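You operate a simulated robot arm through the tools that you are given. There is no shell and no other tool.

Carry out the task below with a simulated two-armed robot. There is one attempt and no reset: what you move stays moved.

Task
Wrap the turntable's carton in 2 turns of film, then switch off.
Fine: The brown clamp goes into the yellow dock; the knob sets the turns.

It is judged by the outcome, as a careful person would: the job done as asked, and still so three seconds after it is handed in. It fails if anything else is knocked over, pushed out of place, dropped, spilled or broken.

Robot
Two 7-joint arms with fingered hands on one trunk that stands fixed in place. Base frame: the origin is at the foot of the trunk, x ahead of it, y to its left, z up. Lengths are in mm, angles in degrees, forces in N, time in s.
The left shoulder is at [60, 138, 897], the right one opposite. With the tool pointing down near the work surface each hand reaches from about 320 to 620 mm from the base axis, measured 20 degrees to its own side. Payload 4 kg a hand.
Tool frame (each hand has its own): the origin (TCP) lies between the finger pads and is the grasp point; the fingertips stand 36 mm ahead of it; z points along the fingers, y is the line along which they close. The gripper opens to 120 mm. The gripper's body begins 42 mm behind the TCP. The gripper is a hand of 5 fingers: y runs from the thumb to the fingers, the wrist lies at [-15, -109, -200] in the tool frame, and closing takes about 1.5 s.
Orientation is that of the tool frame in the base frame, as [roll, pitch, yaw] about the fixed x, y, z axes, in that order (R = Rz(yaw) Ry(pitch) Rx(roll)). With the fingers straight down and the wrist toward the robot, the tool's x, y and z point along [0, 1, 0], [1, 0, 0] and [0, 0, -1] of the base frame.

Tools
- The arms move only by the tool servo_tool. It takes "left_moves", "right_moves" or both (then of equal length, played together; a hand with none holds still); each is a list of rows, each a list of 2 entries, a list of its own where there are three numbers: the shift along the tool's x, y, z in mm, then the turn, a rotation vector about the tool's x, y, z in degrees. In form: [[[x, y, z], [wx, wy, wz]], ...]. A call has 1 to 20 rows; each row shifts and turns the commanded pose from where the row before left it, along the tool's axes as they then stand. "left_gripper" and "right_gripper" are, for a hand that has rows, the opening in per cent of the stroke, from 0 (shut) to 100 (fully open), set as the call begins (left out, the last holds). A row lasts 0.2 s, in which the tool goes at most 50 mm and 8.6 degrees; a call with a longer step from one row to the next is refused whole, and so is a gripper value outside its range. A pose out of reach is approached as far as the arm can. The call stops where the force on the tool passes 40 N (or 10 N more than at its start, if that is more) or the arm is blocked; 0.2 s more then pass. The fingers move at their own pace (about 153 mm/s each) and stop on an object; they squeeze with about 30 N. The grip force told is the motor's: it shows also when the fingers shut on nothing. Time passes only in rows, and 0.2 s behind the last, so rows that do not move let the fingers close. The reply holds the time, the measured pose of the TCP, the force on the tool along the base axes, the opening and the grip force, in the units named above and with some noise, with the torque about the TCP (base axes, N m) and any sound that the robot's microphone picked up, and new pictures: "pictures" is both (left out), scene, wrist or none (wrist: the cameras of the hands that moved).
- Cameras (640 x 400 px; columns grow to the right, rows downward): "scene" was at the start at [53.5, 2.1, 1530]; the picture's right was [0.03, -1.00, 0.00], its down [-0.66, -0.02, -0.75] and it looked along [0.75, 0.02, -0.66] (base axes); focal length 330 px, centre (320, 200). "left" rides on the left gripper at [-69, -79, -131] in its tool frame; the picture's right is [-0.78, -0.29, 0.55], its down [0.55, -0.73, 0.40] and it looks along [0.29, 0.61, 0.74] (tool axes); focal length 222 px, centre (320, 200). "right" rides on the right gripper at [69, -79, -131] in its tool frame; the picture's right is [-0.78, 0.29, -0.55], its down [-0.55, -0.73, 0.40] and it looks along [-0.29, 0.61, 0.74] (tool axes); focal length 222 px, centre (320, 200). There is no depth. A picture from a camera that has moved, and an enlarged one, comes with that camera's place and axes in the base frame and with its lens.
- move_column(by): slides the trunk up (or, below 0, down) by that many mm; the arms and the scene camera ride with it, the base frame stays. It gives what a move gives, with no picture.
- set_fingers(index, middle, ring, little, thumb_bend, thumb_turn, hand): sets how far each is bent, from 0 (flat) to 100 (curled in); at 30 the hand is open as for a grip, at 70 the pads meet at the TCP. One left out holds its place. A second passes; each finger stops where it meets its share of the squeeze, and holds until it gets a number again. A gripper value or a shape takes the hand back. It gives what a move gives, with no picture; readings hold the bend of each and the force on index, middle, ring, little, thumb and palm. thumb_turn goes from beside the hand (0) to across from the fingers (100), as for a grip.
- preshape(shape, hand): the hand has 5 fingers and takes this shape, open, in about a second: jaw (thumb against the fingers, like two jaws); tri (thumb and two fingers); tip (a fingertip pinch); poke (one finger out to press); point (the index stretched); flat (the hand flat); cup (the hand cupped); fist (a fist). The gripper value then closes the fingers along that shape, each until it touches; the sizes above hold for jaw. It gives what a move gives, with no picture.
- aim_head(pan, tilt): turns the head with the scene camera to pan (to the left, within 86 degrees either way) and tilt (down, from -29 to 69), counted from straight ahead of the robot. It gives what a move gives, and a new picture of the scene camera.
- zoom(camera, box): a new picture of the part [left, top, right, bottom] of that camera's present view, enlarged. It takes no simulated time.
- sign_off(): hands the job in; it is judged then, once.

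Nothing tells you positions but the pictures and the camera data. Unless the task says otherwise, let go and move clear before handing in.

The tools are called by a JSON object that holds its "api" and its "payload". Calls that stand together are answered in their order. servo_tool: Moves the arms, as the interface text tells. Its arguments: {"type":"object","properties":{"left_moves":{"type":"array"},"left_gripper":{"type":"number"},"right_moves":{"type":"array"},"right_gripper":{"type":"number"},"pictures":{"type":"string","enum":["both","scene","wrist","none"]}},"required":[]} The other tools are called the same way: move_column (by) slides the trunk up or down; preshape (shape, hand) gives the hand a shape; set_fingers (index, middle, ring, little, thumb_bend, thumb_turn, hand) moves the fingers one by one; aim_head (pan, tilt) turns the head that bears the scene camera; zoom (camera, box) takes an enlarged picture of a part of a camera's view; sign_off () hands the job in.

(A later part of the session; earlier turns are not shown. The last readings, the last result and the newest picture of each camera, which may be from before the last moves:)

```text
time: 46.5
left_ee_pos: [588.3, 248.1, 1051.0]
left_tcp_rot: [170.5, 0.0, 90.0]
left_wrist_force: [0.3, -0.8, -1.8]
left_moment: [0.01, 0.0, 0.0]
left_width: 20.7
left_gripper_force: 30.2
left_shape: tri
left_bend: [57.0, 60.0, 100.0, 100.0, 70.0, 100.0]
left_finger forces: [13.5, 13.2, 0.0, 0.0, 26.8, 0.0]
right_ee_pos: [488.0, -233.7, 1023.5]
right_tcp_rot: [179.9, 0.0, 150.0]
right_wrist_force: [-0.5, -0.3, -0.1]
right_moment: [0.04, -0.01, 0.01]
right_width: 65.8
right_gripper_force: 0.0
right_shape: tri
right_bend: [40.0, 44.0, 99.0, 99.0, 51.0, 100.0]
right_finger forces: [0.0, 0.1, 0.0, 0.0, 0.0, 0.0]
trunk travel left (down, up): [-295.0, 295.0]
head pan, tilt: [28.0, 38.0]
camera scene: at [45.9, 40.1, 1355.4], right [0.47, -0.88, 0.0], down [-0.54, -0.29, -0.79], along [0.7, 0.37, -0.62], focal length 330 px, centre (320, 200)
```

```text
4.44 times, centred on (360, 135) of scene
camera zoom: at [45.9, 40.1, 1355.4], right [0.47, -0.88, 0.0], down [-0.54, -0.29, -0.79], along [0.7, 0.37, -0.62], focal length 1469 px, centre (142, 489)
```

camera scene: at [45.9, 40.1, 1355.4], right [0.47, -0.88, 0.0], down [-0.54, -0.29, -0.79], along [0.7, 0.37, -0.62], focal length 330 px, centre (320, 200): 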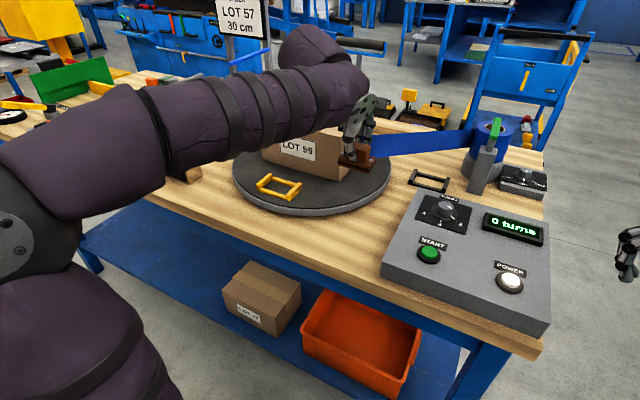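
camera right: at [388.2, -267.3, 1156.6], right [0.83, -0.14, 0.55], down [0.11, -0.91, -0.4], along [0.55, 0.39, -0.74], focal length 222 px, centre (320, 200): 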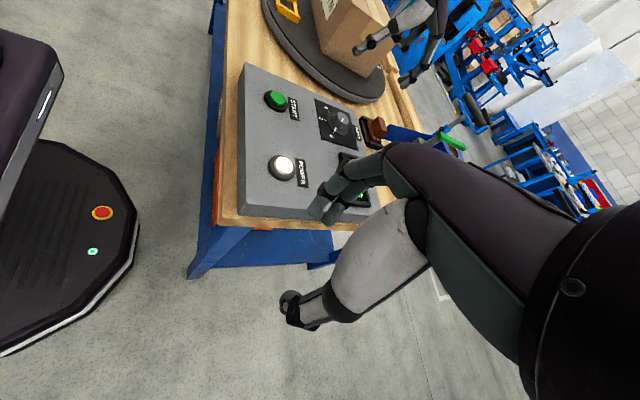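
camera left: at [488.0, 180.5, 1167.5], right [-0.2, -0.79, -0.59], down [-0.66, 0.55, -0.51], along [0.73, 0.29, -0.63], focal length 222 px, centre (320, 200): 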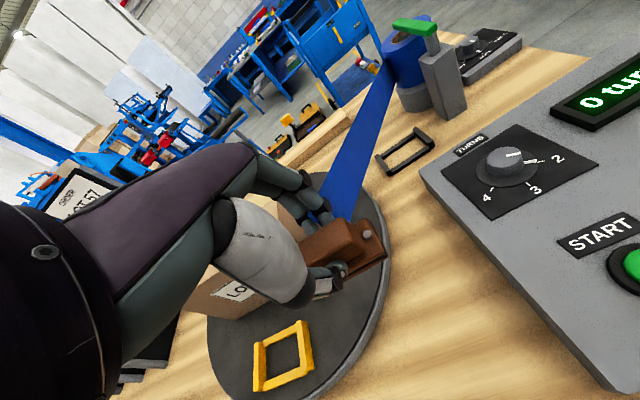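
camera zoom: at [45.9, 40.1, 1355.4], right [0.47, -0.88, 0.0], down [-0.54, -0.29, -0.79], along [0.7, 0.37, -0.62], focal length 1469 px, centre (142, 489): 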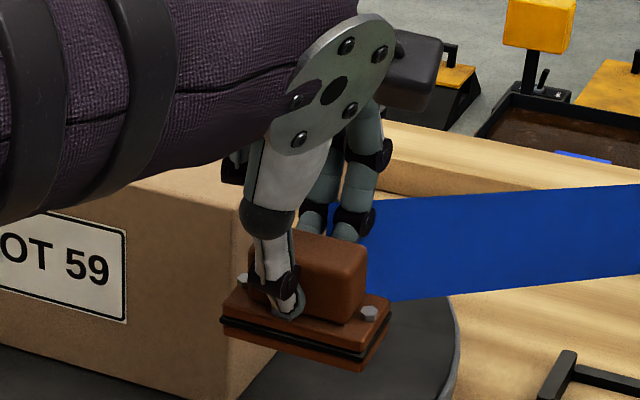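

Triangulation gives these figures:
- **Dock:** centre about (587, 442), rail tops about z 887, inner size about 76 × 46 mm.
- **Clamp in hand:** centre about (+10, +1) from the TCP.

I'll carry the clamp over the dock and hover.

{"api": "servo_tool", "payload": {"left_moves": [[[24, -1.35, -0.2], [0, 0, 0]], [[24, -1.35, -0.2], [0, 0, 0]], [[24, -1.35, -0.2], [0, 0, 0]], [[24, -1.35, -0.2], [0, 0, 0]], [[24, -1.35, -0.2], [0, 0, 0]], [[24, -1.35, -0.2], [0, 0, 0]], [[24, -1.35, -0.2], [0, 0, 0]], [[24, -1.35, -0.2], [0, 0, 0]], [[0, -2.7, 16], [0, 0, 0]], [[0, -2.7, 16], [0, 0, 0]], [[0, -2.7, 16], [0, 0, 0]], [[0, 0, 0], [0, 0, 0]]], "pictures": "both"}}

{"api": "zoom", "payload": {"camera": "left", "box": [260, 180, 420, 320]}}

{"api": "zoom", "payload": {"camera": "scene", "box": [220, 110, 340, 220]}}

{"api": "zoom", "payload": {"camera": "right", "box": [180, 0, 400, 120]}}

```text
time: 49.1
left_ee_pos: [575.4, 441.0, 1000.7]
left_tcp_rot: [170.5, 0.1, 89.9]
left_wrist_force: [-0.8, 0.2, -0.6]
left_moment: [0.02, 0.02, -0.02]
left_width: 20.5
left_gripper_force: 30.2
left_shape: tri
left_bend: [57.0, 60.0, 100.0, 100.0, 70.0, 100.0]
left_finger forces: [13.4, 13.2, 0.1, 0.0, 26.8, 0.1]
right_ee_pos: [487.5, -233.8, 1022.5]
right_tcp_rot: [180.0, 0.0, 150.0]
right_wrist_force: [0.2, -0.1, -0.4]
right_moment: [0.0, -0.01, -0.03]
right_width: 65.8
right_gripper_force: 0.0
right_shape: tri
right_bend: [40.0, 44.0, 99.0, 99.0, 51.0, 100.0]
right_finger forces: [0.0, 0.0, 0.0, 0.0, 0.0, 0.0]
trunk travel left (down, up): [-295.0, 295.0]
head pan, tilt: [28.0, 38.0]
camera scene: at [45.9, 40.2, 1355.4], right [0.47, -0.88, 0.0], down [-0.54, -0.29, -0.79], along [0.7, 0.37, -0.62], focal length 330 px, centre (320, 200)
camera left: at [475.9, 372.7, 1118.3], right [-0.2, -0.79, -0.59], down [-0.66, 0.55, -0.51], along [0.73, 0.29, -0.63], focal length 222 px, centre (320, 200)
```

scene: 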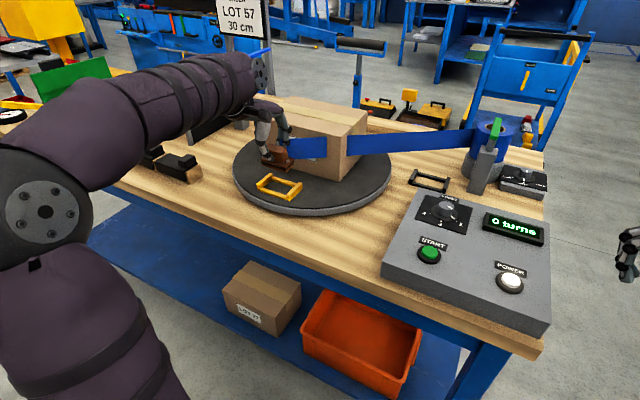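
left: 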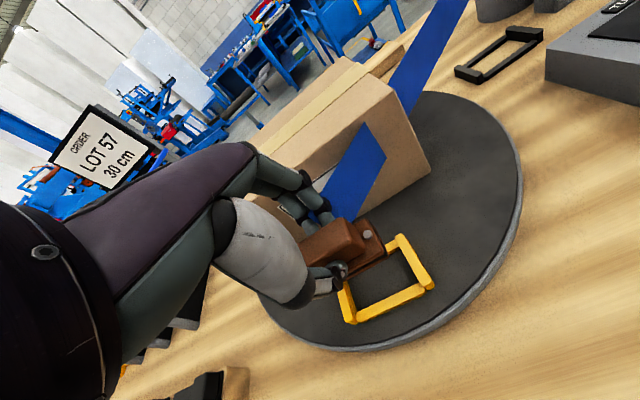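

```text
2.86 times, centred on (340, 250) of left
camera zoom: at [475.9, 372.7, 1118.3], right [-0.2, -0.79, -0.59], down [-0.66, 0.55, -0.51], along [0.73, 0.29, -0.63], focal length 635 px, centre (263, 57)
```

zoom: 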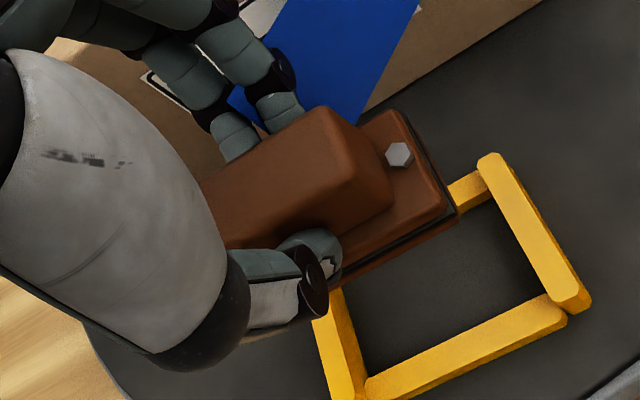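

```text
3.64 times, centred on (280, 165) of scene
camera zoom: at [45.9, 40.2, 1355.4], right [0.47, -0.88, 0.0], down [-0.54, -0.29, -0.79], along [0.7, 0.37, -0.62], focal length 1202 px, centre (466, 327)
```

zoom: 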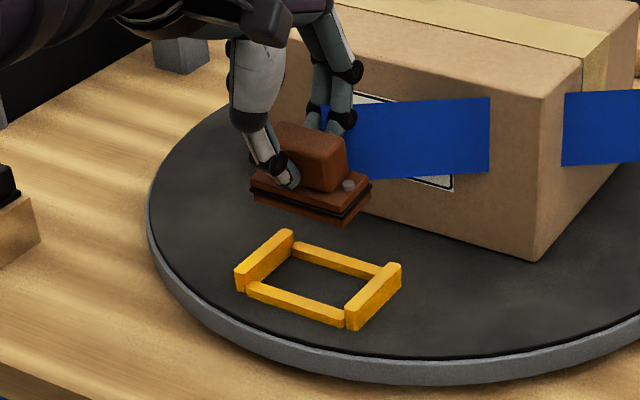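

```text
2.91 times, centred on (290, 60) of right
camera zoom: at [388.3, -267.2, 1156.6], right [0.83, -0.14, 0.55], down [0.11, -0.91, -0.4], along [0.55, 0.39, -0.74], focal length 646 px, centre (407, 607)
```

zoom: 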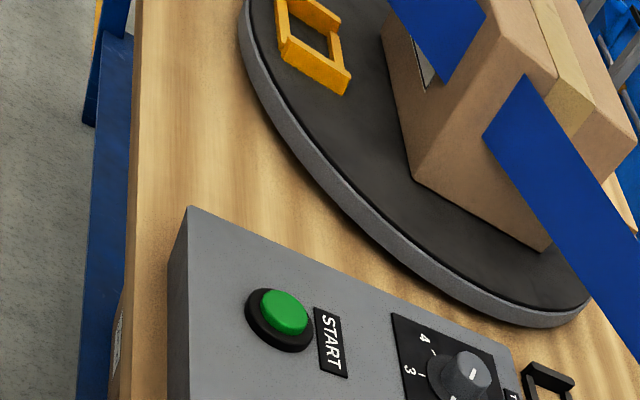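

The bolts and rails triangulate to the same centre within about 1–2 mm. I'll descend until the clamp is just above the rails and recheck.

{"api": "servo_tool", "payload": {"left_moves": [[[0, -1.86, 11.1], [0, 0, 0]], [[0, -1.86, 11.1], [0, 0, 0]], [[0, -1.86, 11.1], [0, 0, 0]], [[0, -1.6, 9.5], [0, 0, 0]], [[0, 0, 0], [0, 0, 0]]], "pictures": "none"}}

{"api": "zoom", "payload": {"camera": "left", "box": [260, 180, 420, 320]}}

{"api": "zoom", "payload": {"camera": "scene", "box": [235, 140, 325, 215]}}

{"api": "zoom", "payload": {"camera": "left", "box": [320, 210, 420, 300]}}

```text
time: 50.3
left_ee_pos: [576.4, 440.3, 958.4]
left_tcp_rot: [170.5, 0.0, 90.1]
left_wrist_force: [-0.7, -0.3, -0.5]
left_moment: [-0.01, 0.01, 0.01]
left_width: 20.4
left_gripper_force: 30.1
left_shape: tri
left_bend: [57.0, 60.0, 100.0, 100.0, 70.0, 100.0]
left_finger forces: [13.5, 13.3, 0.0, 0.0, 26.7, 0.0]
right_ee_pos: [487.4, -233.1, 1022.7]
right_tcp_rot: [180.0, 0.0, 150.0]
right_wrist_force: [0.1, -0.3, 0.6]
right_moment: [-0.03, 0.02, -0.01]
right_width: 65.8
right_gripper_force: 0.0
right_shape: tri
right_bend: [40.0, 44.0, 99.0, 99.0, 51.0, 100.0]
right_finger forces: [0.0, 0.0, 0.1, 0.0, 0.0, 0.0]
trunk travel left (down, up): [-295.0, 295.0]
head pan, tilt: [28.0, 38.0]
```

```text
2.86 times, centred on (340, 250) of left
camera zoom: at [476.4, 372.8, 1074.8], right [-0.2, -0.78, -0.59], down [-0.66, 0.55, -0.51], along [0.73, 0.29, -0.63], focal length 635 px, centre (263, 57)
```

zoom: 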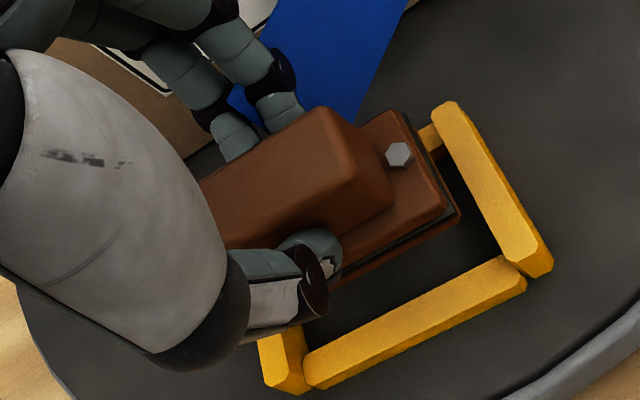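

```text
5.33 times, centred on (280, 178) of scene
camera zoom: at [45.9, 40.2, 1355.4], right [0.47, -0.88, 0.0], down [-0.54, -0.29, -0.79], along [0.7, 0.37, -0.62], focal length 1762 px, centre (533, 320)
```

zoom: 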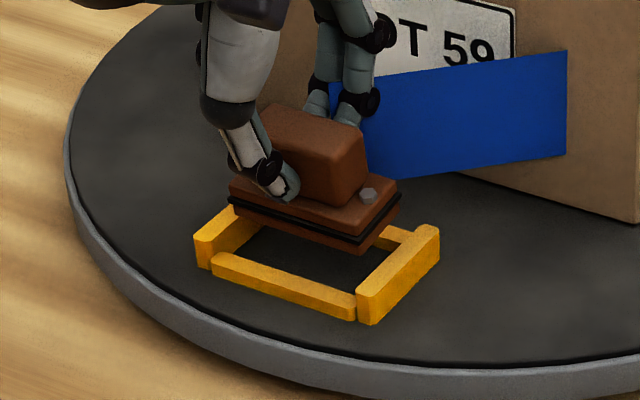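

```text
4.44 times, centred on (370, 255) of left
camera zoom: at [476.4, 372.8, 1074.8], right [-0.2, -0.78, -0.59], down [-0.66, 0.55, -0.51], along [0.73, 0.29, -0.63], focal length 987 px, centre (98, -44)
```

zoom: 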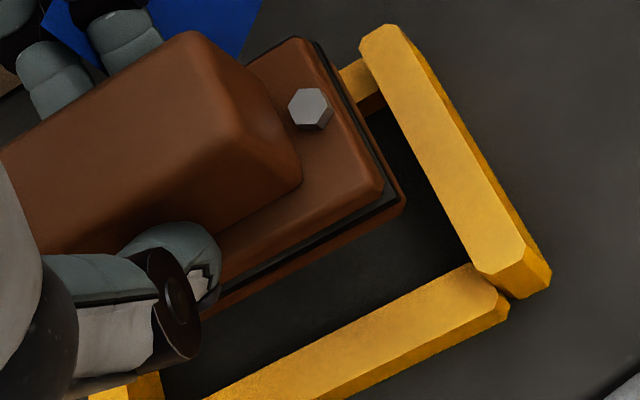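

Clearances look good on all sides: about 5 mm right, 7 mm front, and a few mm left and back. I'll lower gently into the dock.

{"api": "servo_tool", "payload": {"left_moves": [[[0, -0.66, 3.9], [0, 0, 0]], [[0, -0.66, 3.9], [0, 0, 0]], [[0, -0.66, 3.9], [0, 0, 0]], [[0, -0.5, 3], [0, 0, 0]], [[0, -0.5, 3], [0, 0, 0]], [[0, 0, 0], [0, 0, 0]]], "pictures": "none"}}

{"api": "zoom", "payload": {"camera": "left", "box": [290, 190, 420, 320]}}

{"api": "zoom", "payload": {"camera": "scene", "box": [235, 140, 325, 215]}}

```text
time: 51.7
left_ee_pos: [577.2, 441.5, 939.4]
left_tcp_rot: [170.5, 0.0, 90.0]
left_wrist_force: [0.8, 0.4, -0.9]
left_moment: [-0.03, -0.01, 0.03]
left_width: 20.4
left_gripper_force: 30.4
left_shape: tri
left_bend: [57.0, 60.0, 100.0, 100.0, 70.0, 100.0]
left_finger forces: [13.5, 13.2, 0.0, 0.1, 26.8, 0.0]
right_ee_pos: [487.4, -232.4, 1023.0]
right_tcp_rot: [-180.0, 0.0, 150.0]
right_wrist_force: [-0.3, 0.5, 0.1]
right_moment: [0.0, 0.0, -0.01]
right_width: 65.9
right_gripper_force: 0.2
right_shape: tri
right_bend: [40.0, 44.0, 99.0, 99.0, 51.0, 100.0]
right_finger forces: [0.1, 0.0, 0.0, 0.1, 0.0, 0.0]
trunk travel left (down, up): [-295.0, 295.0]
head pan, tilt: [28.0, 38.0]
```

```text
3.08 times, centred on (355, 255) of left
camera zoom: at [476.4, 373.0, 1056.8], right [-0.2, -0.78, -0.59], down [-0.66, 0.55, -0.51], along [0.73, 0.29, -0.63], focal length 684 px, centre (212, 31)
```

zoom: 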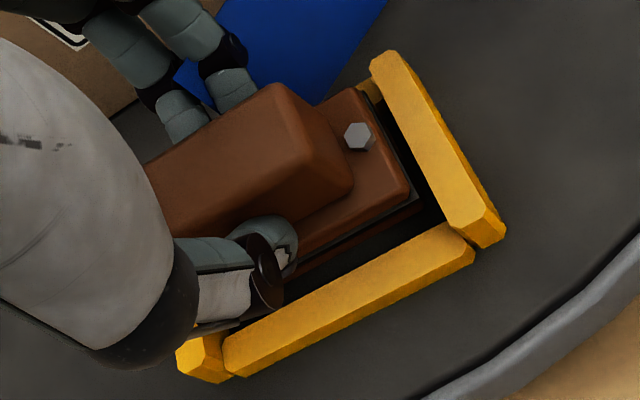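

```text
5.33 times, centred on (280, 178) of scene
camera zoom: at [45.9, 40.2, 1355.4], right [0.47, -0.88, 0.0], down [-0.54, -0.29, -0.79], along [0.7, 0.37, -0.62], focal length 1762 px, centre (533, 320)
```

zoom: 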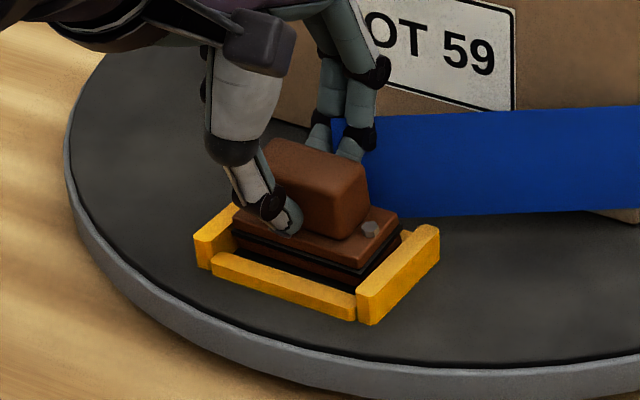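

The clamp is inside the dock frame, just short of the turntable surface. I'll lower the last few millimetres until it touches.

{"api": "servo_tool", "payload": {"left_moves": [[[0, -0.25, 1.5], [0, 0, 0]], [[0, -0.25, 1.5], [0, 0, 0]], [[0, -0.25, 1.5], [0, 0, 0]], [[0, 0, 0], [0, 0, 0]]], "pictures": "none"}}

{"api": "zoom", "payload": {"camera": "left", "box": [290, 190, 420, 320]}}

{"api": "zoom", "payload": {"camera": "scene", "box": [235, 140, 325, 215]}}

```text
time: 52.7
left_ee_pos: [576.5, 441.0, 936.7]
left_tcp_rot: [170.5, -0.1, 90.1]
left_wrist_force: [0.0, -0.6, -1.6]
left_moment: [0.02, 0.0, 0.0]
left_width: 20.6
left_gripper_force: 29.4
left_shape: tri
left_bend: [57.0, 60.0, 100.0, 100.0, 70.0, 100.0]
left_finger forces: [13.5, 13.2, 0.0, 0.1, 26.8, 0.1]
right_ee_pos: [487.2, -233.7, 1023.4]
right_tcp_rot: [-179.9, 0.1, 150.0]
right_wrist_force: [0.2, 0.5, -0.2]
right_moment: [-0.02, -0.01, 0.03]
right_width: 66.0
right_gripper_force: 0.0
right_shape: tri
right_bend: [40.0, 44.0, 99.0, 99.0, 51.0, 100.0]
right_finger forces: [0.0, 0.0, 0.0, 0.0, 0.0, 0.1]
trunk travel left (down, up): [-295.0, 295.0]
head pan, tilt: [28.0, 38.0]
```

```text
3.08 times, centred on (355, 255) of left
camera zoom: at [476.5, 372.9, 1052.2], right [-0.2, -0.78, -0.59], down [-0.66, 0.55, -0.51], along [0.73, 0.29, -0.63], focal length 684 px, centre (212, 31)
```

zoom: 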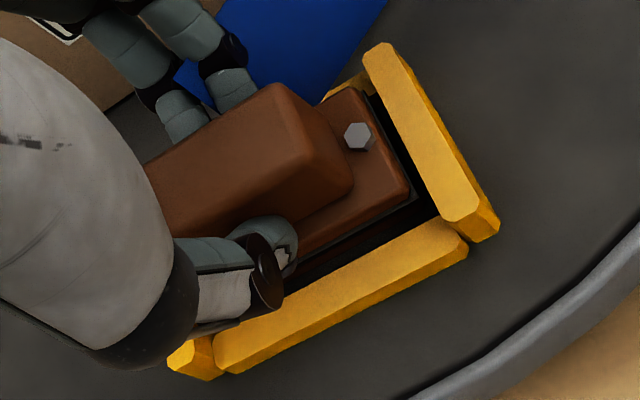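

```text
5.33 times, centred on (280, 178) of scene
camera zoom: at [45.9, 40.2, 1355.4], right [0.47, -0.88, 0.0], down [-0.54, -0.29, -0.79], along [0.7, 0.37, -0.62], focal length 1762 px, centre (533, 320)
```

zoom: 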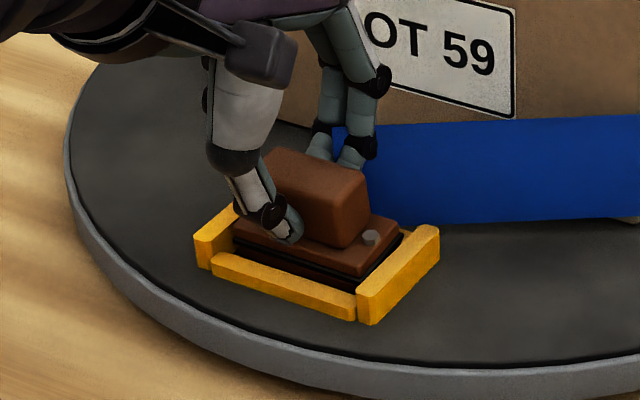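

There is still no contact force, so I'll keep lowering in small steps.

{"api": "servo_tool", "payload": {"left_moves": [[[0, -0.25, 1.5], [0, 0, 0]], [[0, -0.25, 1.5], [0, 0, 0]], [[0, -0.25, 1.5], [0, 0, 0]], [[0, 0, 0], [0, 0, 0]]], "pictures": "none"}}

{"api": "zoom", "payload": {"camera": "left", "box": [290, 190, 420, 320]}}

{"api": "zoom", "payload": {"camera": "scene", "box": [235, 140, 325, 215]}}

```text
time: 53.7
left_ee_pos: [576.7, 441.6, 933.4]
left_tcp_rot: [170.1, -0.2, 90.1]
left_wrist_force: [2.7, 2.3, 12.9]
left_moment: [0.04, -0.1, 0.04]
left_width: 21.9
left_gripper_force: 30.2
left_shape: tri
left_bend: [57.0, 59.0, 100.0, 100.0, 71.0, 100.0]
left_finger forces: [17.2, 16.7, 0.1, 0.0, 30.1, 0.0]
right_ee_pos: [487.0, -234.3, 1023.0]
right_tcp_rot: [-180.0, 0.0, 150.0]
right_wrist_force: [-0.3, -0.5, -1.1]
right_moment: [0.01, 0.0, 0.02]
right_width: 66.0
right_gripper_force: 0.1
right_shape: tri
right_bend: [40.0, 44.0, 99.0, 99.0, 51.0, 100.0]
right_finger forces: [0.0, 0.0, 0.1, 0.0, 0.0, 0.0]
trunk travel left (down, up): [-295.0, 295.0]
head pan, tilt: [28.0, 38.0]
```

```text
3.08 times, centred on (355, 255) of left
camera zoom: at [476.5, 372.4, 1049.4], right [-0.19, -0.78, -0.59], down [-0.66, 0.55, -0.52], along [0.73, 0.29, -0.62], focal length 684 px, centre (212, 31)
```

zoom: 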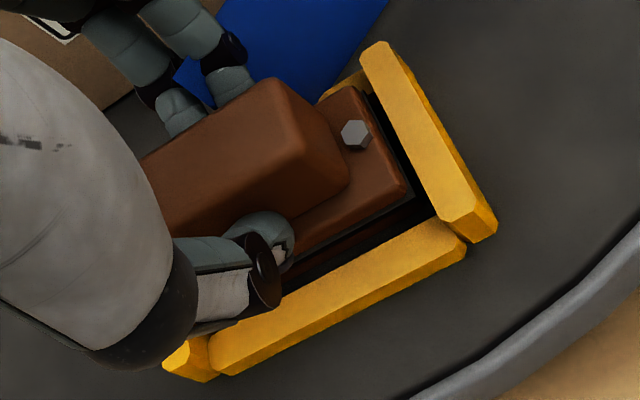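

```text
5.33 times, centred on (280, 178) of scene
camera zoom: at [45.2, 39.7, 1355.6], right [0.47, -0.88, 0.0], down [-0.54, -0.29, -0.79], along [0.7, 0.37, -0.62], focal length 1762 px, centre (533, 320)
```

zoom: 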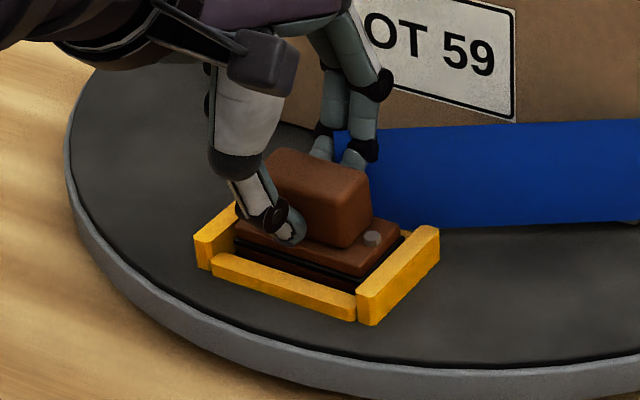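

The clamp is seated, with about 13 N of contact. I'll unload slightly, open the fingers and wait before lifting away.

{"api": "servo_tool", "payload": {"left_moves": [[[0, 0.2, -1.2], [0, 0, 0]], [[0, 0, 0], [0, 0, 0]], [[0, 0, 0], [0, 0, 0]], [[0, 0, 0], [0, 0, 0]], [[0, 0, 0], [0, 0, 0]], [[0, 0, 0], [0, 0, 0]]], "left_gripper": 48, "pictures": "none"}}

{"api": "zoom", "payload": {"camera": "left", "box": [290, 190, 420, 320]}}

{"api": "zoom", "payload": {"camera": "scene", "box": [235, 140, 325, 215]}}

```text
time: 55.1
left_ee_pos: [577.2, 441.4, 932.6]
left_tcp_rot: [170.5, 0.1, 90.0]
left_wrist_force: [1.0, 0.2, -0.4]
left_moment: [0.02, -0.03, 0.0]
left_width: 57.4
left_gripper_force: 0.0
left_shape: tri
left_bend: [43.0, 47.0, 99.0, 99.0, 58.0, 100.0]
left_finger forces: [0.1, 0.0, 0.0, 0.0, 0.1, 0.0]
right_ee_pos: [487.2, -232.1, 1023.5]
right_tcp_rot: [179.9, 0.0, 150.0]
right_wrist_force: [0.3, -1.1, -0.3]
right_moment: [-0.01, -0.01, 0.03]
right_width: 65.7
right_gripper_force: 0.1
right_shape: tri
right_bend: [40.0, 44.0, 99.0, 99.0, 51.0, 100.0]
right_finger forces: [0.0, 0.0, 0.0, 0.0, 0.1, 0.1]
trunk travel left (down, up): [-295.0, 295.0]
head pan, tilt: [28.0, 38.0]
```

```text
3.08 times, centred on (355, 255) of left
camera zoom: at [476.7, 372.7, 1049.1], right [-0.2, -0.78, -0.59], down [-0.66, 0.55, -0.51], along [0.73, 0.29, -0.63], focal length 684 px, centre (212, 31)
```

zoom: 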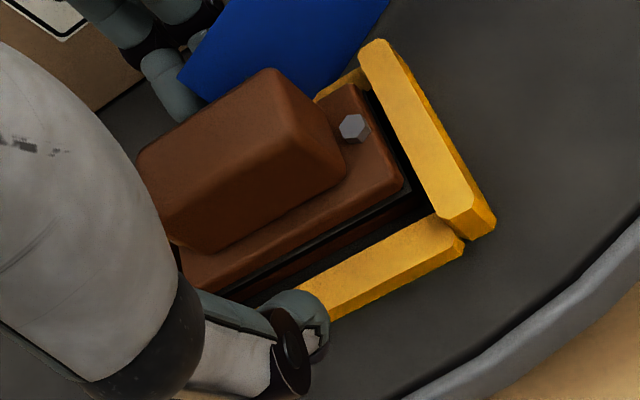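

```text
5.33 times, centred on (280, 178) of scene
camera zoom: at [45.8, 40.1, 1355.4], right [0.47, -0.88, 0.0], down [-0.54, -0.29, -0.79], along [0.7, 0.37, -0.62], focal length 1762 px, centre (533, 320)
```

zoom: 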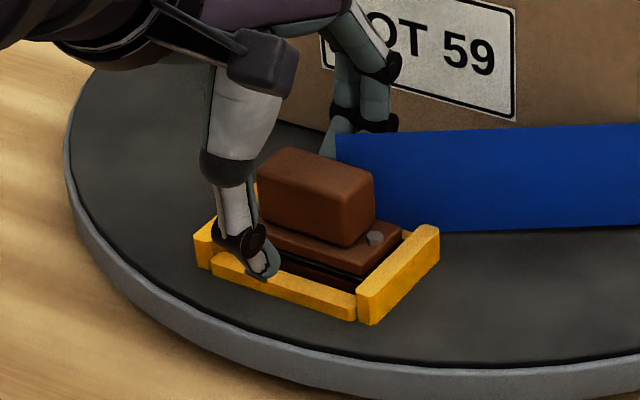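

The clamp stays put in the dock. I'll lift the hand straight up and retreat well clear of the turntable.

{"api": "servo_tool", "payload": {"left_moves": [[[0, 3.3, -19.7], [0, 0, 0]], [[0, 5, -30], [0, 0, 0]], [[0, 6.6, -39.5], [0, 0, 0]], [[0, 6.6, -39.5], [0, 0, 0]], [[-10, -42, -7], [0, 0, 0]], [[-20, -42, -7], [0, 0, 0]], [[-25, -40, -7], [0, 0, 0]], [[-25, -40, -7], [0, 0, 0]], [[-25, -20, -3], [0, 0, 0]], [[0, 0, 0], [0, 0, 0]]], "pictures": "both"}}

{"api": "zoom", "payload": {"camera": "scene", "box": [235, 140, 325, 215]}}

{"api": "zoom", "payload": {"camera": "scene", "box": [220, 90, 560, 300]}}

```text
time: 57.3
left_ee_pos: [390.6, 335.7, 1062.1]
left_tcp_rot: [170.6, 0.0, 89.9]
left_wrist_force: [-0.5, 0.6, -0.4]
left_moment: [0.0, 0.0, 0.0]
left_width: 57.4
left_gripper_force: 0.2
left_shape: tri
left_bend: [43.0, 47.0, 99.0, 99.0, 58.0, 100.0]
left_finger forces: [0.0, 0.1, 0.0, 0.1, 0.0, 0.1]
right_ee_pos: [486.6, -233.9, 1024.3]
right_tcp_rot: [179.9, 0.0, 149.9]
right_wrist_force: [0.1, 0.6, -0.8]
right_moment: [-0.01, 0.0, 0.01]
right_width: 65.7
right_gripper_force: 0.2
right_shape: tri
right_bend: [40.0, 44.0, 99.0, 99.0, 51.0, 100.0]
right_finger forces: [0.0, 0.1, 0.0, 0.1, 0.1, 0.0]
trunk travel left (down, up): [-295.0, 295.0]
head pan, tilt: [28.0, 38.0]
camera scene: at [45.8, 40.0, 1355.4], right [0.47, -0.88, 0.0], down [-0.54, -0.29, -0.79], along [0.7, 0.37, -0.62], focal length 330 px, centre (320, 200)
camera left: at [290.5, 267.2, 1179.1], right [-0.2, -0.79, -0.59], down [-0.66, 0.55, -0.51], along [0.73, 0.29, -0.63], focal length 222 px, centre (320, 200)
```

scene: 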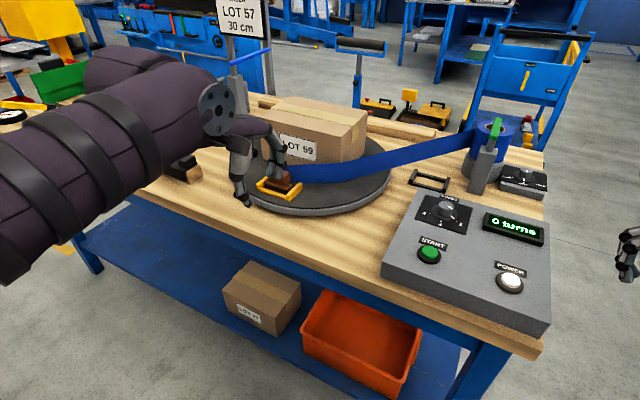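
left: 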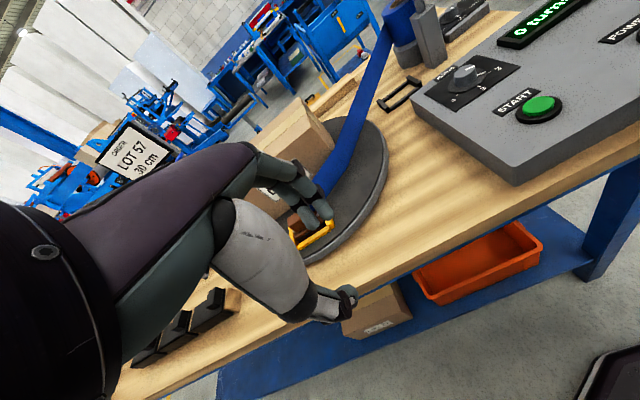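

```text
5.33 times, centred on (280, 178) of scene
camera zoom: at [45.8, 40.0, 1355.4], right [0.47, -0.88, 0.0], down [-0.54, -0.29, -0.79], along [0.7, 0.37, -0.62], focal length 1762 px, centre (533, 320)
```

zoom: 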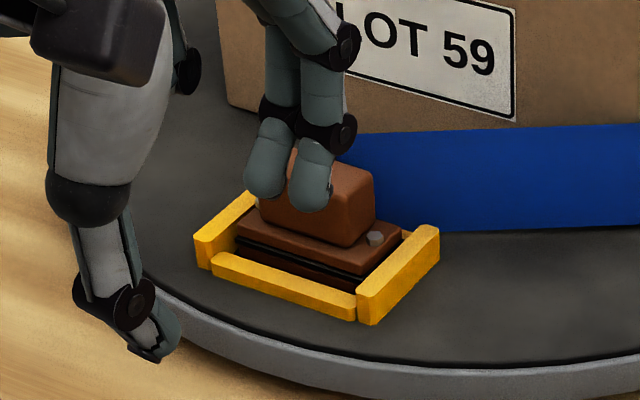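

```text
1.88 times, centred on (390, 195) of scene
camera zoom: at [45.8, 40.0, 1355.4], right [0.47, -0.88, 0.0], down [-0.54, -0.29, -0.79], along [0.7, 0.37, -0.62], focal length 622 px, centre (188, 209)
```

zoom: 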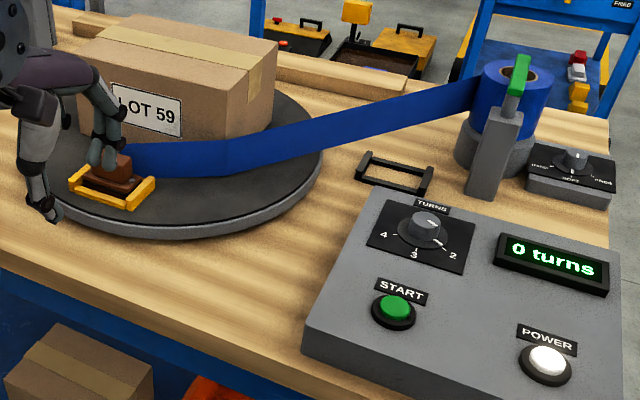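

The clamp is seated in the dock and the film runs to the roll. Next I'll prepare the right index finger, turn that hand back to yaw 90 and bring it above START at about (524, 59).

{"api": "preshape", "payload": {"hand": "right", "shape": "poke"}}

{"api": "set_fingers", "payload": {"hand": "right", "middle": 100}}

{"api": "servo_tool", "payload": {"right_moves": [[[0, 0, 0], [0, 0, 8.57]], [[0, 0, 0], [0, 0, 8.57]], [[0, 0, 0], [0, 0, 8.57]], [[0, 0, 0], [0, 0, 8.57]], [[0, 0, 0], [0, 0, 8.57]], [[0, 0, 0], [0, 0, 8.57]], [[0, 0, 0], [0, 0, 8.57]], [[48, 6, 0], [0, 0, 0]], [[48, 6, 0], [0, 0, 0]], [[48, 6, 0], [0, 0, 0]], [[48, 6, 0], [0, 0, 0]], [[48, 6, 0], [0, 0, 0]], [[48, 6, 0], [0, 0, 0]], [[0, 1, 35], [0, 0, 0]], [[0, 0, 34], [0, 0, 0]], [[0, 0, 0], [0, 0, 0]]], "pictures": "both"}}

{"api": "zoom", "payload": {"camera": "right", "box": [220, 150, 420, 300]}}

{"api": "zoom", "payload": {"camera": "scene", "box": [380, 170, 540, 310]}}

```text
time: 58.2
left_ee_pos: [391.6, 335.0, 1061.3]
left_tcp_rot: [170.5, -0.1, 90.0]
left_wrist_force: [0.8, -0.2, 0.1]
left_moment: [-0.03, -0.01, 0.0]
left_width: 57.5
left_gripper_force: 0.0
left_shape: tri
left_bend: [43.0, 47.0, 99.0, 99.0, 58.0, 100.0]
left_finger forces: [0.1, 0.0, 0.0, 0.0, 0.0, 0.0]
right_ee_pos: [487.6, -232.6, 1022.3]
right_tcp_rot: [180.0, 0.0, 150.0]
right_wrist_force: [0.1, -0.6, 0.3]
right_moment: [-0.01, 0.03, -0.01]
right_width: 0.1
right_gripper_force: 0.0
right_shape: poke
right_bend: [70.0, 70.0, 99.0, 99.0, 100.0, 100.0]
right_finger forces: [0.0, 0.0, 0.1, 0.0, 0.1, 0.0]
trunk travel left (down, up): [-295.0, 295.0]
head pan, tilt: [28.0, 38.0]
```

```text
time: 59.2
left_ee_pos: [390.2, 336.4, 1061.4]
left_tcp_rot: [170.6, 0.0, 89.9]
left_wrist_force: [0.4, 0.9, -0.3]
left_moment: [0.0, 0.01, -0.01]
left_width: 57.6
left_gripper_force: 0.2
left_shape: tri
left_bend: [43.0, 47.0, 99.0, 99.0, 58.0, 100.0]
left_finger forces: [0.1, 0.0, 0.1, 0.0, 0.0, 0.0]
right_ee_pos: [487.0, -232.1, 1022.7]
right_tcp_rot: [-180.0, 0.0, 149.9]
right_wrist_force: [0.3, 0.0, 0.3]
right_moment: [-0.03, -0.03, 0.01]
right_width: 36.6
right_gripper_force: 0.0
right_shape: fingers
right_bend: [70.0, 100.0, 99.0, 99.0, 100.0, 100.0]
right_finger forces: [0.0, 0.0, 0.0, 0.0, 0.0, 0.0]
trunk travel left (down, up): [-295.0, 295.0]
head pan, tilt: [28.0, 38.0]
```

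```text
time: 62.6
left_ee_pos: [390.6, 336.5, 1061.7]
left_tcp_rot: [170.5, 0.0, 90.1]
left_wrist_force: [1.2, -0.4, -0.6]
left_moment: [0.0, 0.03, 0.0]
left_width: 57.2
left_gripper_force: 0.1
left_shape: tri
left_bend: [43.0, 47.0, 99.0, 99.0, 58.0, 100.0]
left_finger forces: [0.0, 0.1, 0.1, 0.1, 0.1, 0.0]
right_ee_pos: [523.5, 54.8, 954.1]
right_tcp_rot: [-180.0, 0.0, 89.9]
right_wrist_force: [0.1, 0.7, 0.1]
right_moment: [0.01, 0.01, 0.02]
right_width: 36.6
right_gripper_force: 0.1
right_shape: fingers
right_bend: [70.0, 100.0, 99.0, 99.0, 100.0, 100.0]
right_finger forces: [0.0, 0.0, 0.0, 0.0, 0.0, 0.1]
trunk travel left (down, up): [-295.0, 295.0]
head pan, tilt: [28.0, 38.0]
camera scene: at [45.8, 40.3, 1355.4], right [0.47, -0.88, 0.0], down [-0.54, -0.29, -0.79], along [0.7, 0.37, -0.62], focal length 330 px, centre (320, 200)
camera right: at [445.7, 124.8, 1087.7], right [0.29, -0.78, 0.55], down [-0.73, -0.55, -0.4], along [0.61, -0.29, -0.74], focal length 222 px, centre (320, 200)
```

scene: 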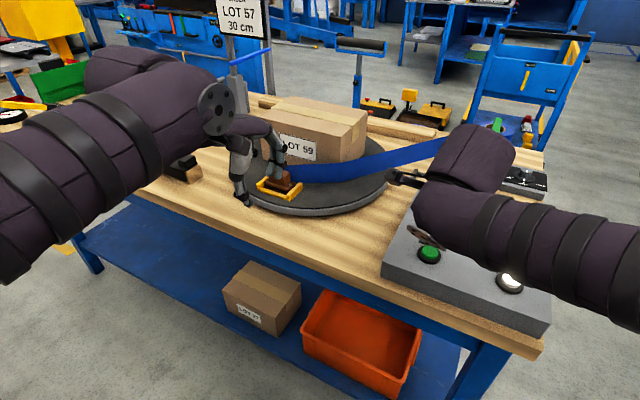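
right: 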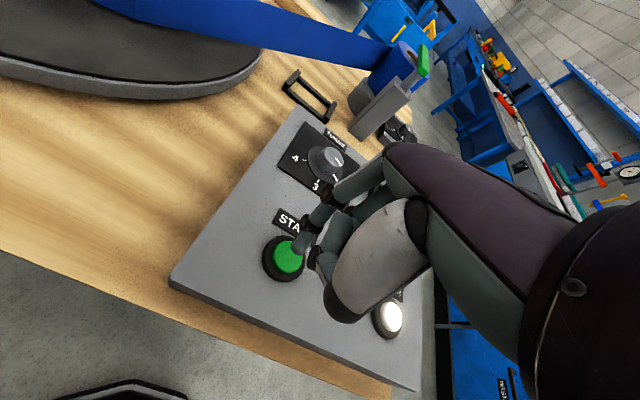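

```text
2.67 times, centred on (320, 225) of right
camera zoom: at [445.7, 124.8, 1087.7], right [0.29, -0.78, 0.55], down [-0.73, -0.55, -0.4], along [0.61, -0.29, -0.74], focal length 592 px, centre (320, 133)
```

zoom: 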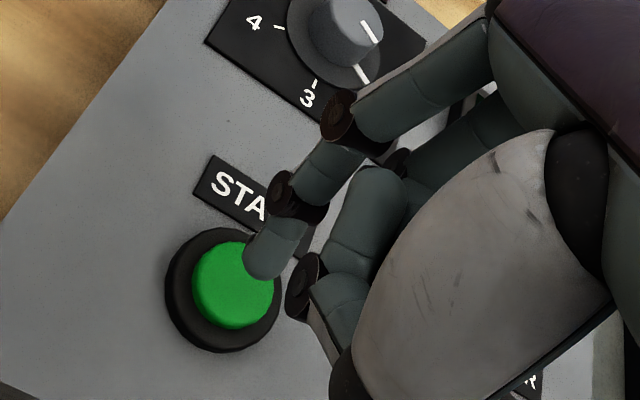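

```text
2.86 times, centred on (460, 240) of scene
camera zoom: at [45.8, 40.3, 1355.4], right [0.47, -0.88, 0.0], down [-0.54, -0.29, -0.79], along [0.7, 0.37, -0.62], focal length 944 px, centre (-80, 86)
```

zoom: 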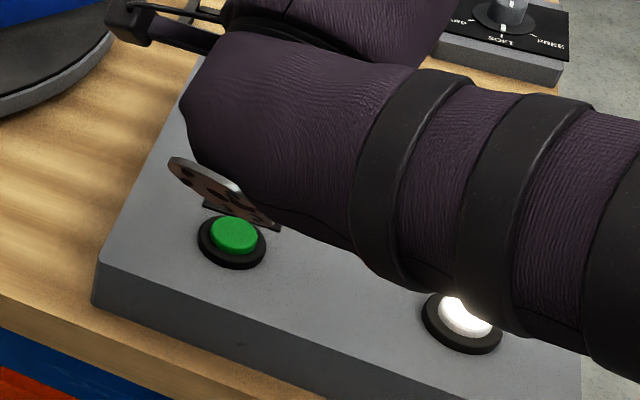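

The fingertip alignment over START matches the one that worked on POWER. All arms are clear of the turntable, so I'm pressing START.

{"api": "servo_tool", "payload": {"right_moves": [[[0, 0, 18], [0, 0, 0]], [[0, 0, 3], [0, 0, 0]], [[0, 0, 2], [0, 0, 0]], [[0, 0, 2], [0, 0, 0]], [[0, 0, 2], [0, 0, 0]], [[0, 0, 2], [0, 0, 0]], [[0, 0, 2], [0, 0, 0]], [[0, 0, 2], [0, 0, 0]]], "pictures": "scene"}}

```text
time: 64.4
left_ee_pos: [390.9, 335.8, 1062.3]
left_tcp_rot: [170.6, 0.0, 90.1]
left_wrist_force: [-0.4, 0.2, 0.1]
left_moment: [-0.01, 0.03, 0.0]
left_width: 57.6
left_gripper_force: 0.0
left_shape: tri
left_bend: [43.0, 47.0, 99.0, 99.0, 58.0, 100.0]
left_finger forces: [0.1, 0.0, 0.0, 0.0, 0.0, 0.0]
right_ee_pos: [525.0, 57.2, 925.2]
right_tcp_rot: [179.6, -0.2, 90.1]
right_wrist_force: [8.6, 3.8, 30.5]
right_moment: [0.16, -0.13, -0.05]
right_width: 33.4
right_gripper_force: 14.5
right_shape: fingers
right_bend: [70.0, 100.0, 99.0, 99.0, 100.0, 100.0]
right_finger forces: [29.4, 0.1, 0.1, 0.0, 0.1, 0.1]
trunk travel left (down, up): [-295.0, 295.0]
head pan, tilt: [28.0, 38.0]
heard: click
camera scene: at [44.9, 40.3, 1355.7], right [0.47, -0.88, 0.0], down [-0.54, -0.29, -0.79], along [0.7, 0.37, -0.62], focal length 330 px, centre (320, 200)
```

scene: 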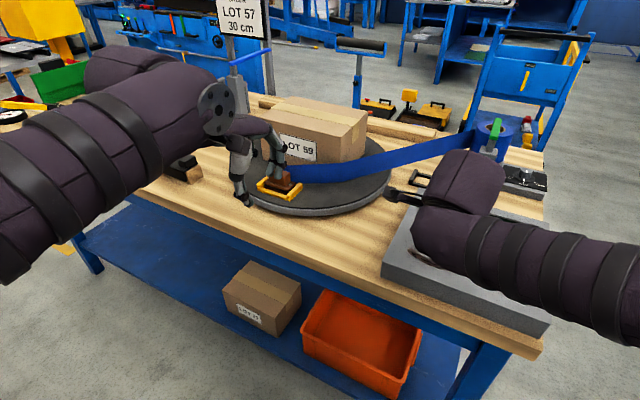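

It clicked. I'll lift the finger off START, move the right arm aside and look at the display and turntable.

{"api": "servo_tool", "payload": {"right_moves": [[[0, 0, -20], [0, 0, 0]], [[0, 0, -40], [0, 0, 0]], [[-20, 0, -40], [0, 0, 0]], [[-48, -5, 0], [0, 0, 0]], [[-48, -5, 0], [0, 0, 0]]], "pictures": "scene"}}

{"api": "zoom", "payload": {"camera": "scene", "box": [220, 90, 560, 300]}}

```text
time: 65.6
left_ee_pos: [390.6, 336.2, 1061.3]
left_tcp_rot: [170.4, 0.1, 89.9]
left_wrist_force: [0.1, -0.4, -0.2]
left_moment: [-0.02, -0.01, 0.0]
left_width: 57.6
left_gripper_force: 0.1
left_shape: tri
left_bend: [43.0, 47.0, 99.0, 99.0, 58.0, 100.0]
left_finger forces: [0.0, 0.0, 0.1, 0.1, 0.1, 0.0]
right_ee_pos: [515.2, -62.4, 1020.5]
right_tcp_rot: [179.9, 0.0, 90.0]
right_wrist_force: [0.1, 0.4, -0.3]
right_moment: [-0.01, -0.03, 0.0]
right_width: 36.8
right_gripper_force: 0.1
right_shape: fingers
right_bend: [70.0, 100.0, 99.0, 99.0, 100.0, 100.0]
right_finger forces: [0.0, 0.0, 0.0, 0.0, 0.0, 0.1]
trunk travel left (down, up): [-295.0, 295.0]
head pan, tilt: [28.0, 38.0]
camera scene: at [45.6, 39.8, 1355.5], right [0.47, -0.88, 0.0], down [-0.54, -0.29, -0.79], along [0.7, 0.37, -0.62], focal length 330 px, centre (320, 200)
```

scene: 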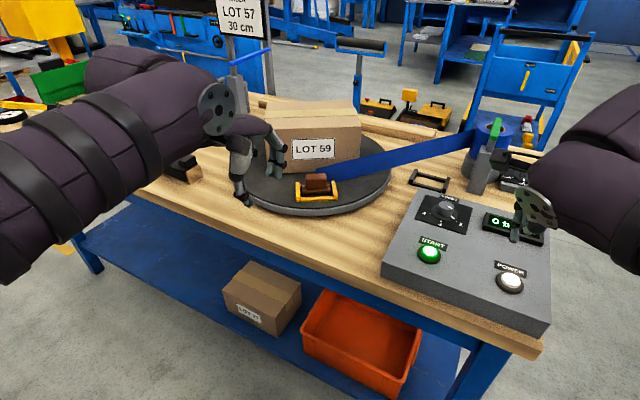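

```text
1.88 times, centred on (390, 195) of scene
camera zoom: at [45.6, 39.8, 1355.5], right [0.47, -0.88, 0.0], down [-0.54, -0.29, -0.79], along [0.7, 0.37, -0.62], focal length 622 px, centre (188, 209)
```

zoom: 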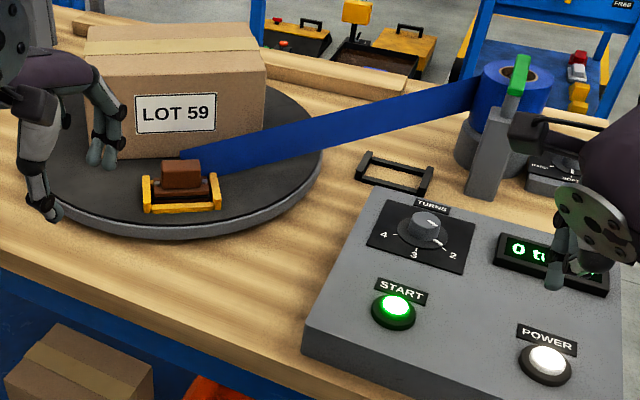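

The turntable is turning and the START light is on. I'll move the right hand aside and wait, watching the count.

{"api": "servo_tool", "payload": {"right_moves": [[[-45, -5, 0], [0, 0, 0]], [[-45, -5, 0], [0, 0, 0]], [[-45, -5, 0], [0, 0, 0]], [[0, 0, 0], [0, 0, 0]], [[0, 0, 0], [0, 0, 0]], [[0, 0, 0], [0, 0, 0]], [[0, 0, 0], [0, 0, 0]], [[0, 0, 0], [0, 0, 0]], [[0, 0, 0], [0, 0, 0]], [[0, 0, 0], [0, 0, 0]]], "pictures": "scene"}}

{"api": "zoom", "payload": {"camera": "scene", "box": [220, 90, 560, 300]}}

```text
time: 67.8
left_ee_pos: [390.7, 335.5, 1062.7]
left_tcp_rot: [170.5, 0.0, 90.0]
left_wrist_force: [0.2, -0.3, -0.7]
left_moment: [0.0, 0.02, -0.02]
left_width: 57.8
left_gripper_force: 0.1
left_shape: tri
left_bend: [43.0, 47.0, 99.0, 99.0, 58.0, 100.0]
left_finger forces: [0.0, 0.1, 0.1, 0.1, 0.0, 0.0]
right_ee_pos: [500.0, -196.3, 1022.0]
right_tcp_rot: [180.0, 0.0, 90.0]
right_wrist_force: [0.0, 0.4, 0.6]
right_moment: [-0.01, -0.01, -0.01]
right_width: 36.9
right_gripper_force: 0.0
right_shape: fingers
right_bend: [70.0, 100.0, 99.0, 99.0, 100.0, 100.0]
right_finger forces: [0.1, 0.1, 0.0, 0.0, 0.0, 0.0]
trunk travel left (down, up): [-295.0, 295.0]
head pan, tilt: [28.0, 38.0]
camera scene: at [45.7, 40.1, 1355.4], right [0.47, -0.88, 0.0], down [-0.54, -0.29, -0.79], along [0.7, 0.37, -0.62], focal length 330 px, centre (320, 200)
```

scene: 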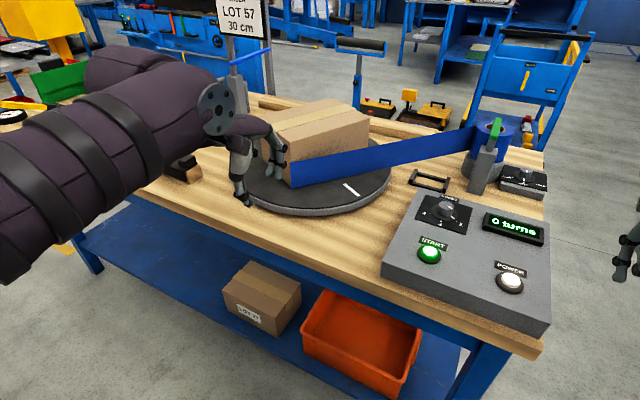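

```text
1.88 times, centred on (390, 195) of scene
camera zoom: at [45.7, 40.1, 1355.4], right [0.47, -0.88, 0.0], down [-0.54, -0.29, -0.79], along [0.7, 0.37, -0.62], focal length 622 px, centre (188, 209)
```

zoom: 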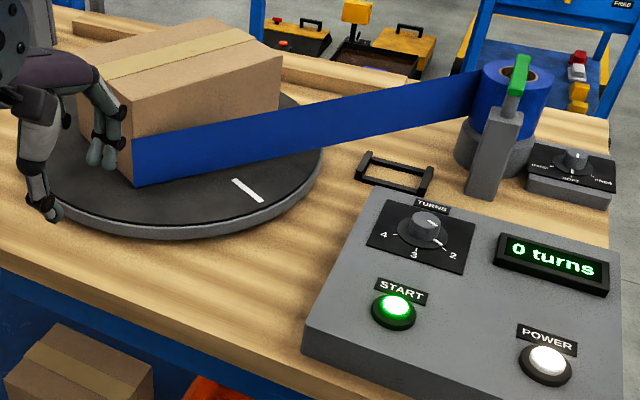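

The film is wrapping around the carton. I'll keep waiting and watch the turn counter.

{"api": "servo_tool", "payload": {"right_moves": [[[0, 0, 0], [0, 0, 0]], [[0, 0, 0], [0, 0, 0]], [[0, 0, 0], [0, 0, 0]], [[0, 0, 0], [0, 0, 0]], [[0, 0, 0], [0, 0, 0]], [[0, 0, 0], [0, 0, 0]], [[0, 0, 0], [0, 0, 0]], [[0, 0, 0], [0, 0, 0]], [[0, 0, 0], [0, 0, 0]], [[0, 0, 0], [0, 0, 0]], [[0, 0, 0], [0, 0, 0]], [[0, 0, 0], [0, 0, 0]], [[0, 0, 0], [0, 0, 0]], [[0, 0, 0], [0, 0, 0]], [[0, 0, 0], [0, 0, 0]]], "pictures": "scene"}}

{"api": "zoom", "payload": {"camera": "scene", "box": [220, 90, 560, 300]}}

```text
time: 71.0
left_ee_pos: [390.8, 335.2, 1061.7]
left_tcp_rot: [170.5, 0.0, 90.0]
left_wrist_force: [0.5, -0.5, -0.3]
left_moment: [0.02, -0.04, -0.06]
left_width: 57.6
left_gripper_force: 0.0
left_shape: tri
left_bend: [43.0, 47.0, 99.0, 99.0, 58.0, 100.0]
left_finger forces: [0.2, 0.1, 0.0, 0.0, 0.0, 0.0]
right_ee_pos: [500.0, -195.4, 1021.3]
right_tcp_rot: [-180.0, 0.0, 90.0]
right_wrist_force: [1.0, -0.6, 0.0]
right_moment: [0.01, 0.0, 0.0]
right_width: 36.5
right_gripper_force: 0.1
right_shape: fingers
right_bend: [70.0, 100.0, 99.0, 99.0, 100.0, 100.0]
right_finger forces: [0.0, 0.1, 0.0, 0.0, 0.0, 0.0]
trunk travel left (down, up): [-295.0, 295.0]
head pan, tilt: [28.0, 38.0]
camera scene: at [45.7, 40.1, 1355.4], right [0.47, -0.88, 0.0], down [-0.54, -0.29, -0.79], along [0.7, 0.37, -0.62], focal length 330 px, centre (320, 200)
```

scene: 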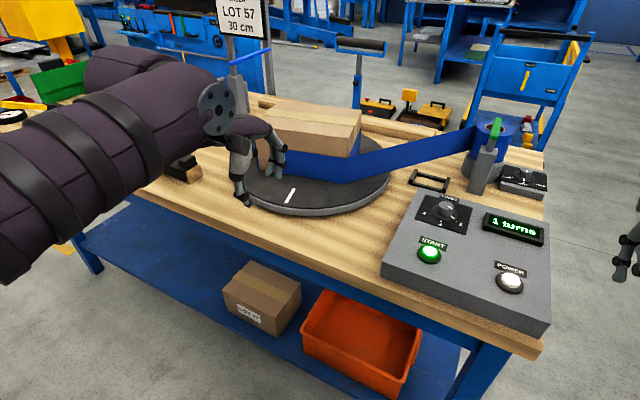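

```text
1.88 times, centred on (390, 195) of scene
camera zoom: at [45.7, 40.1, 1355.4], right [0.47, -0.88, 0.0], down [-0.54, -0.29, -0.79], along [0.7, 0.37, -0.62], focal length 622 px, centre (188, 209)
```

zoom: 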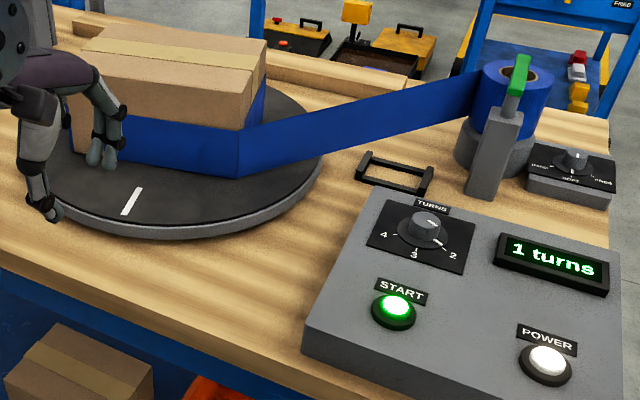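

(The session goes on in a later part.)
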